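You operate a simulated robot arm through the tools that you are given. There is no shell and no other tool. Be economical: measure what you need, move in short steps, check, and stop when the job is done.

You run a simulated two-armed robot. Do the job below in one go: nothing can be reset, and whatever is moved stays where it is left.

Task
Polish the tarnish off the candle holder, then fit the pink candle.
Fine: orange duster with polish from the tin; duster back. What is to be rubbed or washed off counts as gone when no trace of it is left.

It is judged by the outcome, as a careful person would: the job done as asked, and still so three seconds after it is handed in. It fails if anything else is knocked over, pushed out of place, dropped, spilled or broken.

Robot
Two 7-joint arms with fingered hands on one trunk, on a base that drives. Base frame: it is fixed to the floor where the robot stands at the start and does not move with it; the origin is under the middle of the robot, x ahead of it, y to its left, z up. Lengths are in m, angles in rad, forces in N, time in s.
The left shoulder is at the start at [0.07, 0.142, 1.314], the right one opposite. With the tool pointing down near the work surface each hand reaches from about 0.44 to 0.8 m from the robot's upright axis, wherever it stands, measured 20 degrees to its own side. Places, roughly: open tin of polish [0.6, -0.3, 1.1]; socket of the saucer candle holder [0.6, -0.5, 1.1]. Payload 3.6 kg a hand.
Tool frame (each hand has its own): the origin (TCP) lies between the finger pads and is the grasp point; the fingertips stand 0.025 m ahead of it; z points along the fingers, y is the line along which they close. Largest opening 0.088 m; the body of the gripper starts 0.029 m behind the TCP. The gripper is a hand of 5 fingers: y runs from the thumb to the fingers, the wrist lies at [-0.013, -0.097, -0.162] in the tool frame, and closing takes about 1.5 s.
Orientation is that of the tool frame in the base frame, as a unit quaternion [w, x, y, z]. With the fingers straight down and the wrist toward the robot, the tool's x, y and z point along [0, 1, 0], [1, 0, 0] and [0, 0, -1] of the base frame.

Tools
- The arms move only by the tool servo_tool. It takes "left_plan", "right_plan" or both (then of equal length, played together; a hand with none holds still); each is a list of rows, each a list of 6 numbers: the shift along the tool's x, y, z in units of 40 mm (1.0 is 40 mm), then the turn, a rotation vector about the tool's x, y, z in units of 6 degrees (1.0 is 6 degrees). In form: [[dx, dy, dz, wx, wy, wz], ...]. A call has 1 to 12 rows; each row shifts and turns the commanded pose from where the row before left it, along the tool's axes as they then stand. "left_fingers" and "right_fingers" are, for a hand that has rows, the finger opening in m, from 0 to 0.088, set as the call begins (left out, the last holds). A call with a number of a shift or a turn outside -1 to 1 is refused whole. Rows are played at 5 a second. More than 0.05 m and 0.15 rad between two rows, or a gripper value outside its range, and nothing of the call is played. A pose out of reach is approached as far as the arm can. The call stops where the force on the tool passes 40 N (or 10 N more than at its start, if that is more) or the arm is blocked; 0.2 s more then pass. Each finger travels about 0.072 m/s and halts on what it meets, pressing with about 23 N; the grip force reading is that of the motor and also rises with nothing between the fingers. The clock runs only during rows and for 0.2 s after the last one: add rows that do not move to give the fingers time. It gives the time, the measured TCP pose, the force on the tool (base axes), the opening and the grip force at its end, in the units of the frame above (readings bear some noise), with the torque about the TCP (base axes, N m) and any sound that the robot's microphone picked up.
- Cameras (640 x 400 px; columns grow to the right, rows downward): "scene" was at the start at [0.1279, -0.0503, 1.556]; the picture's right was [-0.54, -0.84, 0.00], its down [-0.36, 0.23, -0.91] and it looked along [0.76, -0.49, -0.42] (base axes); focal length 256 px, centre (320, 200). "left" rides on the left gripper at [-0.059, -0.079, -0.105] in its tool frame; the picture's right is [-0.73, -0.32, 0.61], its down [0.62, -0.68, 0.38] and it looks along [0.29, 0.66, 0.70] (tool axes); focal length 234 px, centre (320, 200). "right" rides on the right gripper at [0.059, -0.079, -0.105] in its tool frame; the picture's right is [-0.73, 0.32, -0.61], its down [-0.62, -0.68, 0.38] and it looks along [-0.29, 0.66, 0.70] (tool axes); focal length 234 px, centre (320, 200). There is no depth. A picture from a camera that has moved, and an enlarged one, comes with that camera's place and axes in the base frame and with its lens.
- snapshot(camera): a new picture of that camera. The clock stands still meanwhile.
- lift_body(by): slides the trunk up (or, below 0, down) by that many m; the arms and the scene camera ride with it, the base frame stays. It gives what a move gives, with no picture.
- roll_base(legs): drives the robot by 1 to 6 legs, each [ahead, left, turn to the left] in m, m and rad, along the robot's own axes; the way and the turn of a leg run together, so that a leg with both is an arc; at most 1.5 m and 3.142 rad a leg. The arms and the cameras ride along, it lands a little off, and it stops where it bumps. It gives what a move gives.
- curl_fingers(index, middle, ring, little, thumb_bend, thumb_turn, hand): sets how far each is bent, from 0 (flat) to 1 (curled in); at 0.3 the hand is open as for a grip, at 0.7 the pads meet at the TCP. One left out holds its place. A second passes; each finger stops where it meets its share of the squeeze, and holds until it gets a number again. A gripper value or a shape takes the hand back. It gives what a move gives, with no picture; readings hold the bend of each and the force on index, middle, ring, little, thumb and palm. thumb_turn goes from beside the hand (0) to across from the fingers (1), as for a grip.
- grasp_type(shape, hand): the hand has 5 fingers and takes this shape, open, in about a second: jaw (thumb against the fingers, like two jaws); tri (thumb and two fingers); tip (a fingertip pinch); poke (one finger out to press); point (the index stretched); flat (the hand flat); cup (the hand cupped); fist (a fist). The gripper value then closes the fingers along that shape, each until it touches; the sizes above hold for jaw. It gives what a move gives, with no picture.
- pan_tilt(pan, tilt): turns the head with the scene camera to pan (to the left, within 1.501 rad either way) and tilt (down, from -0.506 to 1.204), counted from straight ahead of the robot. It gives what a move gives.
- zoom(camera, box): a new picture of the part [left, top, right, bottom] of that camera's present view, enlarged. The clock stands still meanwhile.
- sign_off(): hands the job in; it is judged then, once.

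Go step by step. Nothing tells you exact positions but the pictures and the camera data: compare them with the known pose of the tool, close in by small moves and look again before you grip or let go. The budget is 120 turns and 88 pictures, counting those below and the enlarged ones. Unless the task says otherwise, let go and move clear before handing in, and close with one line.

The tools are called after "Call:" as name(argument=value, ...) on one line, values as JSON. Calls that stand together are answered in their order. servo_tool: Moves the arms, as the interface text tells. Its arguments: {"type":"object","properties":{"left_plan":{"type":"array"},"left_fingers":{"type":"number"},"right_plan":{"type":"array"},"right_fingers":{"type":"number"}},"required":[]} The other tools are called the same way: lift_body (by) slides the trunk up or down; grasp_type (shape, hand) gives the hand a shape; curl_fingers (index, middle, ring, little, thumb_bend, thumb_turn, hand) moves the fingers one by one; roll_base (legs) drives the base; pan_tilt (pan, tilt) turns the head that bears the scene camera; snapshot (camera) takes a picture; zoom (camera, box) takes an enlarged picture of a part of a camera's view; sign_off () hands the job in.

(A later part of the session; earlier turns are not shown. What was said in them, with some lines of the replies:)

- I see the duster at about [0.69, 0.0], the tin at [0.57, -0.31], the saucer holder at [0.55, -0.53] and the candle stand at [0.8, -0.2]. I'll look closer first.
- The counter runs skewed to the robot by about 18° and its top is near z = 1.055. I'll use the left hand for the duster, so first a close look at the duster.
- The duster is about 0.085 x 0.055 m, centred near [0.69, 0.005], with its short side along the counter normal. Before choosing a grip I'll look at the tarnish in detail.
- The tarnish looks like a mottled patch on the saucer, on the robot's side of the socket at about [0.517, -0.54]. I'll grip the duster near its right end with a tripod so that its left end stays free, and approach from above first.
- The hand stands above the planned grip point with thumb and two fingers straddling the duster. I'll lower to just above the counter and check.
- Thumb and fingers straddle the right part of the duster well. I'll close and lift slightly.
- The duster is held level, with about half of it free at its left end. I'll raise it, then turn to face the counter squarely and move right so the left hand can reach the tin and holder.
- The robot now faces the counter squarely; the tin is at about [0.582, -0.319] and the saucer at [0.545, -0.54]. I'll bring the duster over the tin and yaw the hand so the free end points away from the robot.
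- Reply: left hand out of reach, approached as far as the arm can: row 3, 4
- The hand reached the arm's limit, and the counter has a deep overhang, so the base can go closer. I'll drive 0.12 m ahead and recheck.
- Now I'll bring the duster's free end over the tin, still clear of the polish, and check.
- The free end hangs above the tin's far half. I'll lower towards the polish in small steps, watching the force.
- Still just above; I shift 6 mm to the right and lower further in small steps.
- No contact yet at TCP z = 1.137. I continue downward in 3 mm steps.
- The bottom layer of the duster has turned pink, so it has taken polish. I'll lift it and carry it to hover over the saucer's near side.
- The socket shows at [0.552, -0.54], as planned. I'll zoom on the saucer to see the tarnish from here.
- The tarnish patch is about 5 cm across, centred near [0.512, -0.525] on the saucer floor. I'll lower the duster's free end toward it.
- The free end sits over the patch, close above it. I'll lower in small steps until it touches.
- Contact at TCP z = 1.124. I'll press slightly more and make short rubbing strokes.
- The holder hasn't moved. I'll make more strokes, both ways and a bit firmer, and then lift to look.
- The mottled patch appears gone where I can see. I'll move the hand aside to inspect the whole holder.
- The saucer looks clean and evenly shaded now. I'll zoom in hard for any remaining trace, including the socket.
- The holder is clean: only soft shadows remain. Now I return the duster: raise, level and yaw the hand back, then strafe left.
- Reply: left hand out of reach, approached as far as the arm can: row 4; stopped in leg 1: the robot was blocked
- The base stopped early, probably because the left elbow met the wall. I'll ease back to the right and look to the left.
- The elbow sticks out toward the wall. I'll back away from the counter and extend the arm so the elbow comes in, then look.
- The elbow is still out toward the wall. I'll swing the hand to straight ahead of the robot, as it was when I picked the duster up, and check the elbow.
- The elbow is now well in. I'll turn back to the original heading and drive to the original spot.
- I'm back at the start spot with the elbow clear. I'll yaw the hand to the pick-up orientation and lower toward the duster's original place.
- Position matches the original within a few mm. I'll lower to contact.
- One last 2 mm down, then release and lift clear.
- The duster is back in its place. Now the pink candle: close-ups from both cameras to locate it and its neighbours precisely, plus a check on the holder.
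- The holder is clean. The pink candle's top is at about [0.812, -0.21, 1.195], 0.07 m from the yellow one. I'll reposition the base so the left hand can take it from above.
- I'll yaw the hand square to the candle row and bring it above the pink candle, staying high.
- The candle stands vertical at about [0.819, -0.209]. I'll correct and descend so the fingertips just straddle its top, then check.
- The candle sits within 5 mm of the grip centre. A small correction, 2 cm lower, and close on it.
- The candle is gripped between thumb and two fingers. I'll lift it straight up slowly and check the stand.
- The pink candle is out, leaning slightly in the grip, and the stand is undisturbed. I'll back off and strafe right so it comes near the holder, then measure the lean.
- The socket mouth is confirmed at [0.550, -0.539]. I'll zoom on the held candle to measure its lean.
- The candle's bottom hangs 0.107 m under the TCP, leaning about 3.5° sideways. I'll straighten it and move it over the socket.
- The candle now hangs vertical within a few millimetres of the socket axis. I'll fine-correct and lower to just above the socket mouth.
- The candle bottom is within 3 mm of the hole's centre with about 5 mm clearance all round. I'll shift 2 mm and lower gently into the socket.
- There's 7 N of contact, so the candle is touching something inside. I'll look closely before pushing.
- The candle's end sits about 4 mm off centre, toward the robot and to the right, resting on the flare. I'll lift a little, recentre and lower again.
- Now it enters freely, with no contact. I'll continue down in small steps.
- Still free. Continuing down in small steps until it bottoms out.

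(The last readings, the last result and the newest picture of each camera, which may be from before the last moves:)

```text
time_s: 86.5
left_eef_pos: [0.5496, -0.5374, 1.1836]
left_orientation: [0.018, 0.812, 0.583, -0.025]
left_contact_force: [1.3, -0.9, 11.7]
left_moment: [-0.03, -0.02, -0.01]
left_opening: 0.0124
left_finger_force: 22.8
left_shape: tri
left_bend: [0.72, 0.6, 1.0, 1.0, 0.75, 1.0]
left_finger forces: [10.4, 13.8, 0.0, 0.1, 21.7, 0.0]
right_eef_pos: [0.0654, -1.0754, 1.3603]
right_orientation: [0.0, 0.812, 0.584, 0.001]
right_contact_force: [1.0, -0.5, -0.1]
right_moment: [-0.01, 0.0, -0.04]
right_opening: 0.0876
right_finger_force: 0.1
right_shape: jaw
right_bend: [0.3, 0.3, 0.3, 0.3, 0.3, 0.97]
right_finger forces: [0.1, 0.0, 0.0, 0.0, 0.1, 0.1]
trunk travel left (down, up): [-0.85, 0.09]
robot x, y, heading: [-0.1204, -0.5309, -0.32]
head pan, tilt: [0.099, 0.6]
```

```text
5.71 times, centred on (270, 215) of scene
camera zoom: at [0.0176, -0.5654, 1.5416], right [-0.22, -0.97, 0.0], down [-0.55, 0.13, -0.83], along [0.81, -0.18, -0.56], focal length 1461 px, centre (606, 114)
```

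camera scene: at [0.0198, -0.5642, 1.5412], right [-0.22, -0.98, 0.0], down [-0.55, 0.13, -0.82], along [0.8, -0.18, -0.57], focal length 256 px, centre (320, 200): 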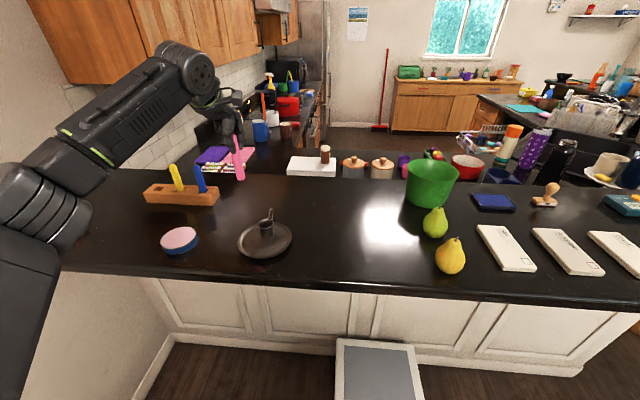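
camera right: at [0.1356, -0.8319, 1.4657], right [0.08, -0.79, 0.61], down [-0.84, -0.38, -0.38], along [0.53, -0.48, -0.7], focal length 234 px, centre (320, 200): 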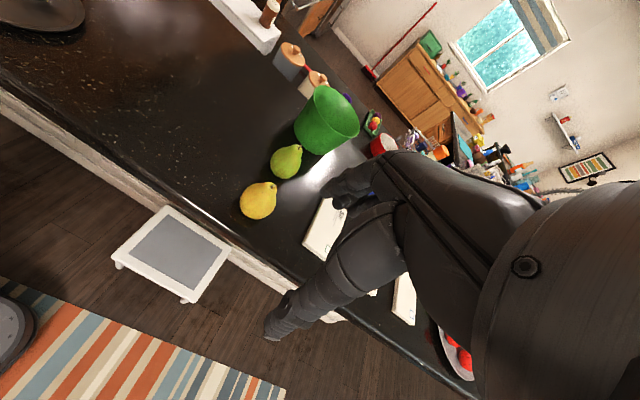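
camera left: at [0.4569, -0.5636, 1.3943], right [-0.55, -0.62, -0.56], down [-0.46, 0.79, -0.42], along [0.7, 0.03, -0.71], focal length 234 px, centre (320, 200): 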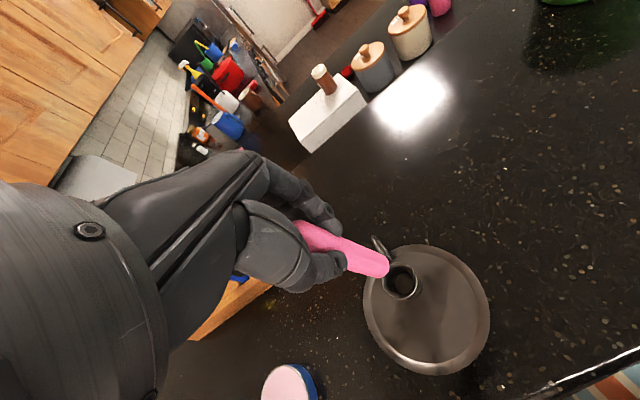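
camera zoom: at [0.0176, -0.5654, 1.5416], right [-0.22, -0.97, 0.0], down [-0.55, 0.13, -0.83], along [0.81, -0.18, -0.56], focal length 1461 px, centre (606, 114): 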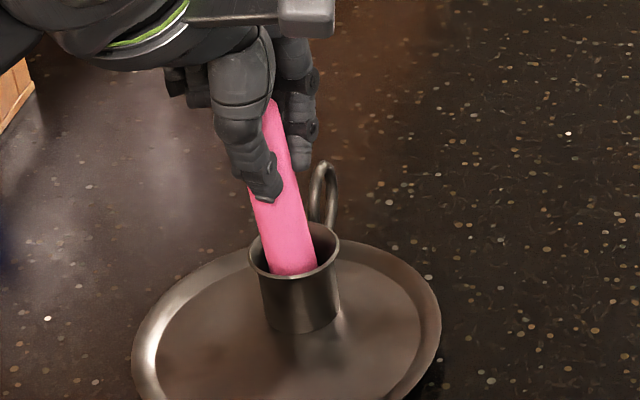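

It stopped at 11.7 N after entering about 3 cm, probably at the socket floor. I'll ease off and test with small sideways shifts whether it can go deeper.

Call:
servo_tool(left_plan=[[0, 0, -0.06, 0, 0, 0], [0.05, 0, 0, 0, 0, 0], [0, 0, 0.06, 0, 0, 0], [0, 0, 0, 0, 0, 0]])

Call:
servo_tool(left_plan=[[0, 0, -0.06, 0, 0, 0], [-0.05, 0.05, 0, 0, 0, 0], [0, 0, 0.06, 0, 0, 0], [0, 0, 0, 0, 0, 0]])

Call:
servo_tool(left_plan=[[0, 0, -0.06, 0, 0, 0], [-0.05, -0.05, 0, 0, 0, 0], [0, 0, 0.06, 0, 0, 0], [0, 0, 0, 0, 0, 0]])

Call:
servo_tool(left_plan=[[0, 0, -0.06, 0, 0, 0], [0.05, -0.05, 0, 0, 0, 0], [0, 0, 0.06, 0, 0, 0], [0, 0, 0, 0, 0, 0]])

```text
time_s: 87.5
left_eef_pos: [0.5491, -0.5348, 1.183]
left_orientation: [0.019, 0.812, 0.583, -0.023]
left_contact_force: [2.8, -3.9, 18.5]
left_moment: [-0.11, -0.17, 0.0]
left_opening: 0.0133
left_finger_force: 23.0
left_shape: tri
left_bend: [0.72, 0.59, 1.0, 1.0, 0.76, 1.0]
left_finger forces: [12.7, 15.7, 0.0, 0.0, 20.9, 0.0]
right_eef_pos: [0.0637, -1.0746, 1.3597]
right_orientation: [0.001, 0.812, 0.584, 0.001]
right_contact_force: [0.1, -0.5, 0.5]
right_moment: [0.01, -0.04, 0.01]
right_opening: 0.0876
right_finger_force: 0.1
right_shape: jaw
right_bend: [0.3, 0.3, 0.3, 0.3, 0.3, 0.97]
right_finger forces: [0.1, 0.1, 0.0, 0.1, 0.1, 0.1]
trunk travel left (down, up): [-0.85, 0.09]
robot x, y, heading: [-0.1183, -0.5306, -0.322]
head pan, tilt: [0.099, 0.6]
```

```text
time_s: 88.5
left_eef_pos: [0.5497, -0.5382, 1.1825]
left_orientation: [0.018, 0.812, 0.583, -0.024]
left_contact_force: [0.4, -1.0, 15.1]
left_moment: [-0.02, -0.05, -0.04]
left_opening: 0.0134
left_finger_force: 22.9
left_shape: tri
left_bend: [0.72, 0.59, 1.0, 1.0, 0.76, 1.0]
left_finger forces: [10.9, 14.4, 0.0, 0.0, 22.5, 0.0]
right_eef_pos: [0.065, -1.075, 1.36]
right_orientation: [0.0, 0.812, 0.584, 0.002]
right_contact_force: [0.1, 0.2, -0.7]
right_moment: [-0.01, 0.01, 0.01]
right_opening: 0.088
right_finger_force: 0.1
right_shape: jaw
right_bend: [0.3, 0.3, 0.3, 0.3, 0.3, 0.97]
right_finger forces: [0.0, 0.1, 0.0, 0.0, 0.1, 0.1]
trunk travel left (down, up): [-0.85, 0.09]
robot x, y, heading: [-0.1149, -0.5291, -0.322]
head pan, tilt: [0.099, 0.6]
```

```text
time_s: 89.5
left_eef_pos: [0.5474, -0.5391, 1.1821]
left_orientation: [0.018, 0.812, 0.583, -0.023]
left_contact_force: [0.9, -2.4, 15.2]
left_moment: [-0.03, -0.12, -0.01]
left_opening: 0.0135
left_finger_force: 22.8
left_shape: tri
left_bend: [0.72, 0.59, 1.0, 1.0, 0.76, 1.0]
left_finger forces: [10.4, 15.7, 0.1, 0.0, 21.9, 0.0]
right_eef_pos: [0.0643, -1.0744, 1.3606]
right_orientation: [0.0, 0.811, 0.585, 0.001]
right_contact_force: [0.0, 0.4, -0.8]
right_moment: [0.03, 0.01, 0.01]
right_opening: 0.0876
right_finger_force: 0.2
right_shape: jaw
right_bend: [0.3, 0.3, 0.3, 0.3, 0.3, 0.97]
right_finger forces: [0.0, 0.0, 0.0, 0.0, 0.0, 0.1]
trunk travel left (down, up): [-0.85, 0.09]
robot x, y, heading: [-0.1181, -0.5302, -0.323]
head pan, tilt: [0.099, 0.6]
```

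```text
time_s: 90.5
left_eef_pos: [0.5464, -0.5358, 1.183]
left_orientation: [0.018, 0.811, 0.584, -0.024]
left_contact_force: [3.9, -4.1, 16.3]
left_moment: [-0.11, -0.23, -0.02]
left_opening: 0.0133
left_finger_force: 23.2
left_shape: tri
left_bend: [0.72, 0.58, 1.0, 1.0, 0.76, 1.0]
left_finger forces: [11.1, 17.4, 0.0, 0.0, 19.8, 0.0]
right_eef_pos: [0.0648, -1.076, 1.3582]
right_orientation: [0.0, 0.812, 0.584, 0.002]
right_contact_force: [-0.8, 1.0, -0.2]
right_moment: [0.02, 0.01, 0.02]
right_opening: 0.0876
right_finger_force: 0.1
right_shape: jaw
right_bend: [0.3, 0.3, 0.3, 0.3, 0.3, 0.97]
right_finger forces: [0.1, 0.0, 0.1, 0.0, 0.0, 0.0]
trunk travel left (down, up): [-0.85, 0.09]
robot x, y, heading: [-0.1155, -0.5281, -0.322]
head pan, tilt: [0.099, 0.6]
```

The depth is the same everywhere, so the candle is on the socket floor. I'll go back to the least-strained position, ease off the push and open the fingers partway.

Call:
servo_tool(left_plan=[[0, 0, -0.06, 0, 0, 0], [0, 0.1, 0, 0, 0, 0], [0, 0, 0.03, 0, 0, 0], [0, 0, 0, 0, 0, 0]])

Call:
servo_tool(left_fingers=0.04, left_plan=[[0, 0, 0, 0, 0, 0], [0, 0, 0, 0, 0, 0], [0, 0, 0, 0, 0, 0], [0, 0, 0, 0, 0, 0], [0, 0, 0, 0, 0, 0]])

Call:
zoom(camera="scene", box=[230, 160, 310, 260])

Call:
snapshot(camera="left")

```text
time_s: 91.5
left_eef_pos: [0.5489, -0.538, 1.1831]
left_orientation: [0.018, 0.811, 0.584, -0.024]
left_contact_force: [0.2, -0.9, 8.9]
left_moment: [0.0, -0.04, -0.01]
left_opening: 0.0132
left_finger_force: 23.0
left_shape: tri
left_bend: [0.72, 0.58, 1.0, 1.0, 0.76, 1.0]
left_finger forces: [9.4, 14.3, 0.0, 0.1, 20.8, 0.1]
right_eef_pos: [0.065, -1.0734, 1.3593]
right_orientation: [0.001, 0.812, 0.584, 0.001]
right_contact_force: [-0.3, -0.3, -0.4]
right_moment: [0.0, 0.04, 0.03]
right_opening: 0.0879
right_finger_force: 0.0
right_shape: jaw
right_bend: [0.3, 0.3, 0.3, 0.3, 0.3, 0.97]
right_finger forces: [0.0, 0.0, 0.0, 0.0, 0.0, 0.0]
trunk travel left (down, up): [-0.85, 0.09]
robot x, y, heading: [-0.1138, -0.5306, -0.324]
head pan, tilt: [0.099, 0.6]
```

```text
time_s: 92.7
left_eef_pos: [0.5505, -0.5366, 1.1831]
left_orientation: [0.016, 0.812, 0.583, -0.025]
left_contact_force: [0.1, 0.2, -0.4]
left_moment: [0.02, -0.01, -0.01]
left_opening: 0.0394
left_finger_force: 0.1
left_shape: tri
left_bend: [0.74, 0.46, 0.99, 0.99, 0.71, 1.0]
left_finger forces: [0.0, 0.0, 0.1, 0.0, 0.0, 0.0]
right_eef_pos: [0.0669, -1.0758, 1.3601]
right_orientation: [0.001, 0.812, 0.584, 0.0]
right_contact_force: [0.2, 0.0, 0.4]
right_moment: [-0.06, -0.04, -0.06]
right_opening: 0.0879
right_finger_force: 0.1
right_shape: jaw
right_bend: [0.3, 0.3, 0.3, 0.3, 0.3, 0.97]
right_finger forces: [0.0, 0.0, 0.0, 0.0, 0.1, 0.1]
trunk travel left (down, up): [-0.85, 0.09]
robot x, y, heading: [-0.1122, -0.5289, -0.32]
head pan, tilt: [0.099, 0.6]
```

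```text
4.00 times, centred on (270, 210) of scene
camera zoom: at [0.0196, -0.5647, 1.5413], right [-0.22, -0.97, 0.0], down [-0.55, 0.13, -0.82], along [0.8, -0.18, -0.57], focal length 1022 px, centre (520, 160)
```

zoom: 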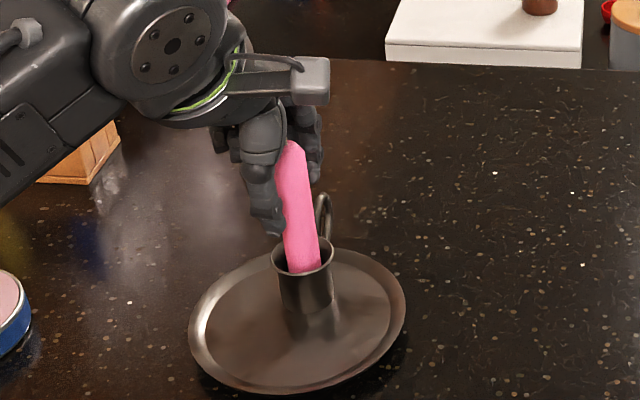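

```text
10 pictures are left
camera left: at [0.4585, -0.5604, 1.2902], right [-0.55, -0.62, -0.56], down [-0.46, 0.79, -0.42], along [0.7, 0.03, -0.71], focal length 234 px, centre (320, 200)
```

left: 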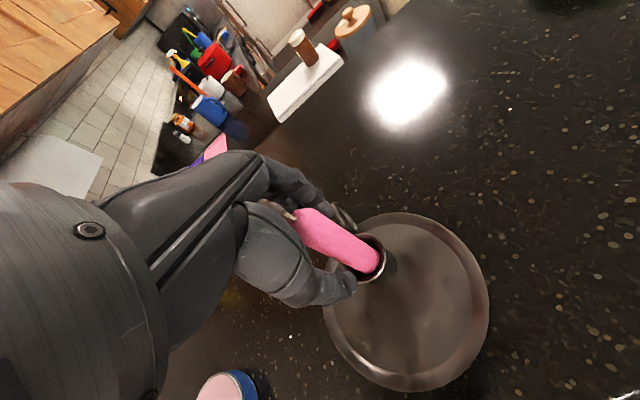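

The candle stands free in the socket with a slight lean. I'll lift the hand straight up, slowly, and look.

Call:
servo_tool(left_plan=[[-0.02, 0, -0.3, 0, 0, 0], [-0.03, 0, -0.5, 0, 0, 0], [-0.04, 0, -0.7, 0, 0, 0], [-0.05, 0, -0.9, 0, 0, 0], [-0.05, 0, -0.9, 0, 0, 0], [-0.05, 0, -0.9, 0, 0, 0], [0, 0, 0, 0, 0, 0]])

Call:
zoom(camera="scene", box=[220, 140, 320, 260])

```text
time_s: 94.3
left_eef_pos: [0.5518, -0.5365, 1.3507]
left_orientation: [0.016, 0.812, 0.583, -0.024]
left_contact_force: [0.8, -0.8, 0.4]
left_moment: [-0.02, 0.01, 0.03]
left_opening: 0.0396
left_finger_force: 0.1
left_shape: tri
left_bend: [0.74, 0.46, 0.99, 0.99, 0.71, 1.0]
left_finger forces: [0.0, 0.0, 0.0, 0.0, 0.0, 0.0]
right_eef_pos: [0.068, -1.0755, 1.3615]
right_orientation: [0.0, 0.811, 0.584, 0.001]
right_contact_force: [0.5, 0.0, 0.0]
right_moment: [-0.01, 0.01, 0.01]
right_opening: 0.0878
right_finger_force: 0.1
right_shape: jaw
right_bend: [0.3, 0.3, 0.3, 0.3, 0.3, 0.97]
right_finger forces: [0.1, 0.0, 0.1, 0.0, 0.1, 0.1]
trunk travel left (down, up): [-0.85, 0.09]
robot x, y, heading: [-0.1157, -0.5308, -0.321]
head pan, tilt: [0.099, 0.6]
```

```text
3.33 times, centred on (270, 200) of scene
camera zoom: at [0.0195, -0.5645, 1.5413], right [-0.22, -0.97, 0.0], down [-0.55, 0.13, -0.82], along [0.8, -0.18, -0.57], focal length 852 px, centre (487, 200)
```

zoom: 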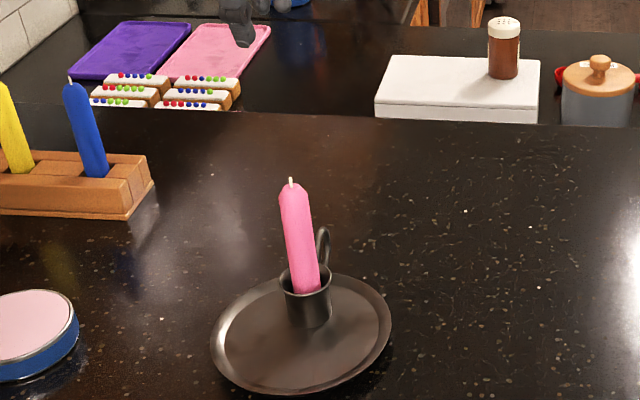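

The pink candle stands in the socket. I'll move the hand clear and take a final check of holder and counter.

Call:
servo_tool(left_plan=[[0, -0.8, -0.2, 0, 0, 0], [0.4, -0.8, 0, 0, 0, 0], [0.4, -0.6, 0, 0, 0, 0], [0, 0, 0, 0, 0, 0], [0, 0, 0, 0, 0, 0]])

Call:
pan_tilt(pan=0.35, tilt=0.6)

Call:
snapshot(camera="scene")

Call:
snapshot(camera="left")

```text
time_s: 95.5
left_eef_pos: [0.4785, -0.4765, 1.3581]
left_orientation: [0.017, 0.812, 0.583, -0.025]
left_contact_force: [0.5, -1.3, -0.7]
left_moment: [0.01, 0.02, -0.02]
left_opening: 0.04
left_finger_force: 0.2
left_shape: tri
left_bend: [0.74, 0.46, 0.99, 0.99, 0.71, 1.0]
left_finger forces: [0.0, 0.0, 0.1, 0.1, 0.0, 0.1]
right_eef_pos: [0.0667, -1.0748, 1.36]
right_orientation: [-0.001, 0.812, 0.584, 0.0]
right_contact_force: [1.1, 0.3, -0.2]
right_moment: [-0.01, 0.01, 0.04]
right_opening: 0.0881
right_finger_force: 0.0
right_shape: jaw
right_bend: [0.3, 0.3, 0.3, 0.3, 0.3, 0.97]
right_finger forces: [0.0, 0.0, 0.0, 0.1, 0.0, 0.0]
trunk travel left (down, up): [-0.85, 0.09]
robot x, y, heading: [-0.1144, -0.5252, -0.322]
head pan, tilt: [0.099, 0.6]
```

```text
time_s: 96.2
left_eef_pos: [0.4778, -0.4772, 1.3573]
left_orientation: [0.017, 0.811, 0.584, -0.025]
left_contact_force: [0.1, -0.5, 0.2]
left_moment: [0.04, -0.03, 0.04]
left_opening: 0.0397
left_finger_force: 0.0
left_shape: tri
left_bend: [0.74, 0.46, 0.99, 0.99, 0.71, 1.0]
left_finger forces: [0.0, 0.0, 0.1, 0.0, 0.0, 0.0]
right_eef_pos: [0.066, -1.0742, 1.361]
right_orientation: [-0.001, 0.811, 0.584, 0.0]
right_contact_force: [-0.1, -0.2, -0.1]
right_moment: [0.0, 0.0, 0.0]
right_opening: 0.0879
right_finger_force: 0.0
right_shape: jaw
right_bend: [0.3, 0.3, 0.3, 0.3, 0.3, 0.97]
right_finger forces: [0.0, 0.0, 0.0, 0.0, 0.0, 0.1]
trunk travel left (down, up): [-0.85, 0.09]
robot x, y, heading: [-0.1161, -0.534, -0.319]
head pan, tilt: [0.351, 0.6]
```

```text
8 pictures are left
camera scene: at [0.0214, -0.5424, 1.5413], right [0.03, -1.0, 0.0], down [-0.56, -0.02, -0.83], along [0.82, 0.02, -0.56], focal length 256 px, centre (320, 200)
```

scene: 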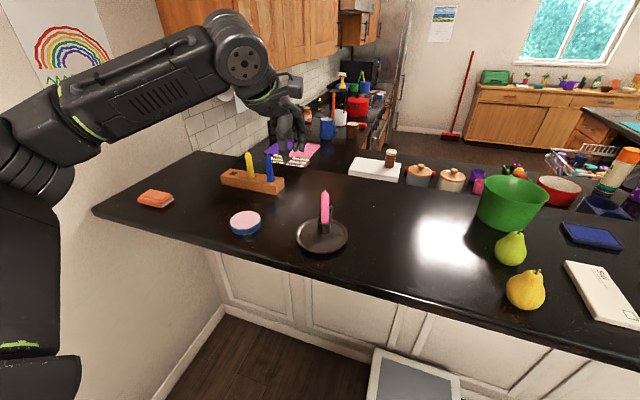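

```text
7 pictures are left
camera left: at [0.3862, -0.5005, 1.4649], right [-0.55, -0.62, -0.56], down [-0.46, 0.79, -0.42], along [0.7, 0.03, -0.71], focal length 234 px, centre (320, 200)
```

left: 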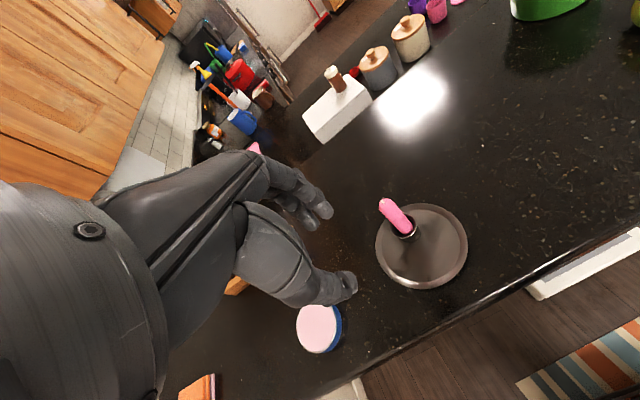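

Call:
zoom(camera="left", box=[365, 185, 480, 295])

Call:
zoom(camera="scene", box=[285, 180, 360, 265])

```text
3.64 times, centred on (422, 240) of left
camera zoom: at [0.3862, -0.5005, 1.4649], right [-0.55, -0.62, -0.56], down [-0.46, 0.79, -0.42], along [0.7, 0.03, -0.71], focal length 852 px, centre (-53, 54)
```

zoom: 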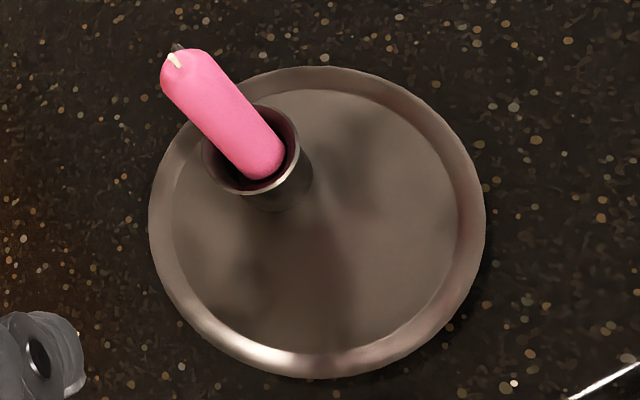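

```text
4.71 times, centred on (322, 222) of scene
camera zoom: at [0.0214, -0.5424, 1.5413], right [0.03, -1.0, 0.0], down [-0.56, -0.02, -0.83], along [0.82, 0.02, -0.56], focal length 1203 px, centre (308, 94)
```

zoom: 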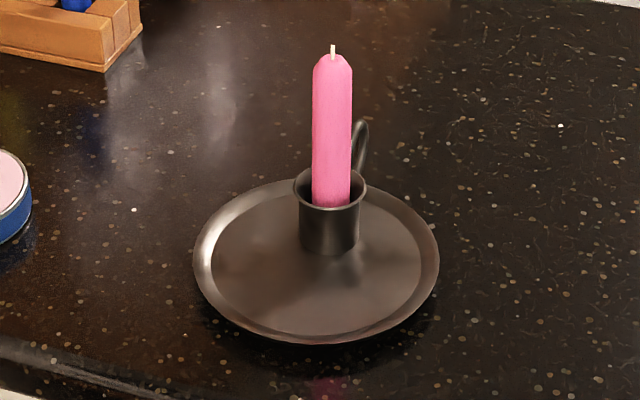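

The holder shows only smooth reflections and no tarnish. The candle stands upright in its socket, the duster is back and everything else is in place, so I hand in.

Call:
sign_off()

```text
The job is handed in.
```

The candle holder is polished with no tarnish showing, the pink candle stands in its socket, and the orange duster is back where it was. While I was bringing the duster back, the robot bumped something on its left, most likely the left elbow against the wall; nothing looked displaced in the pictures afterwards.
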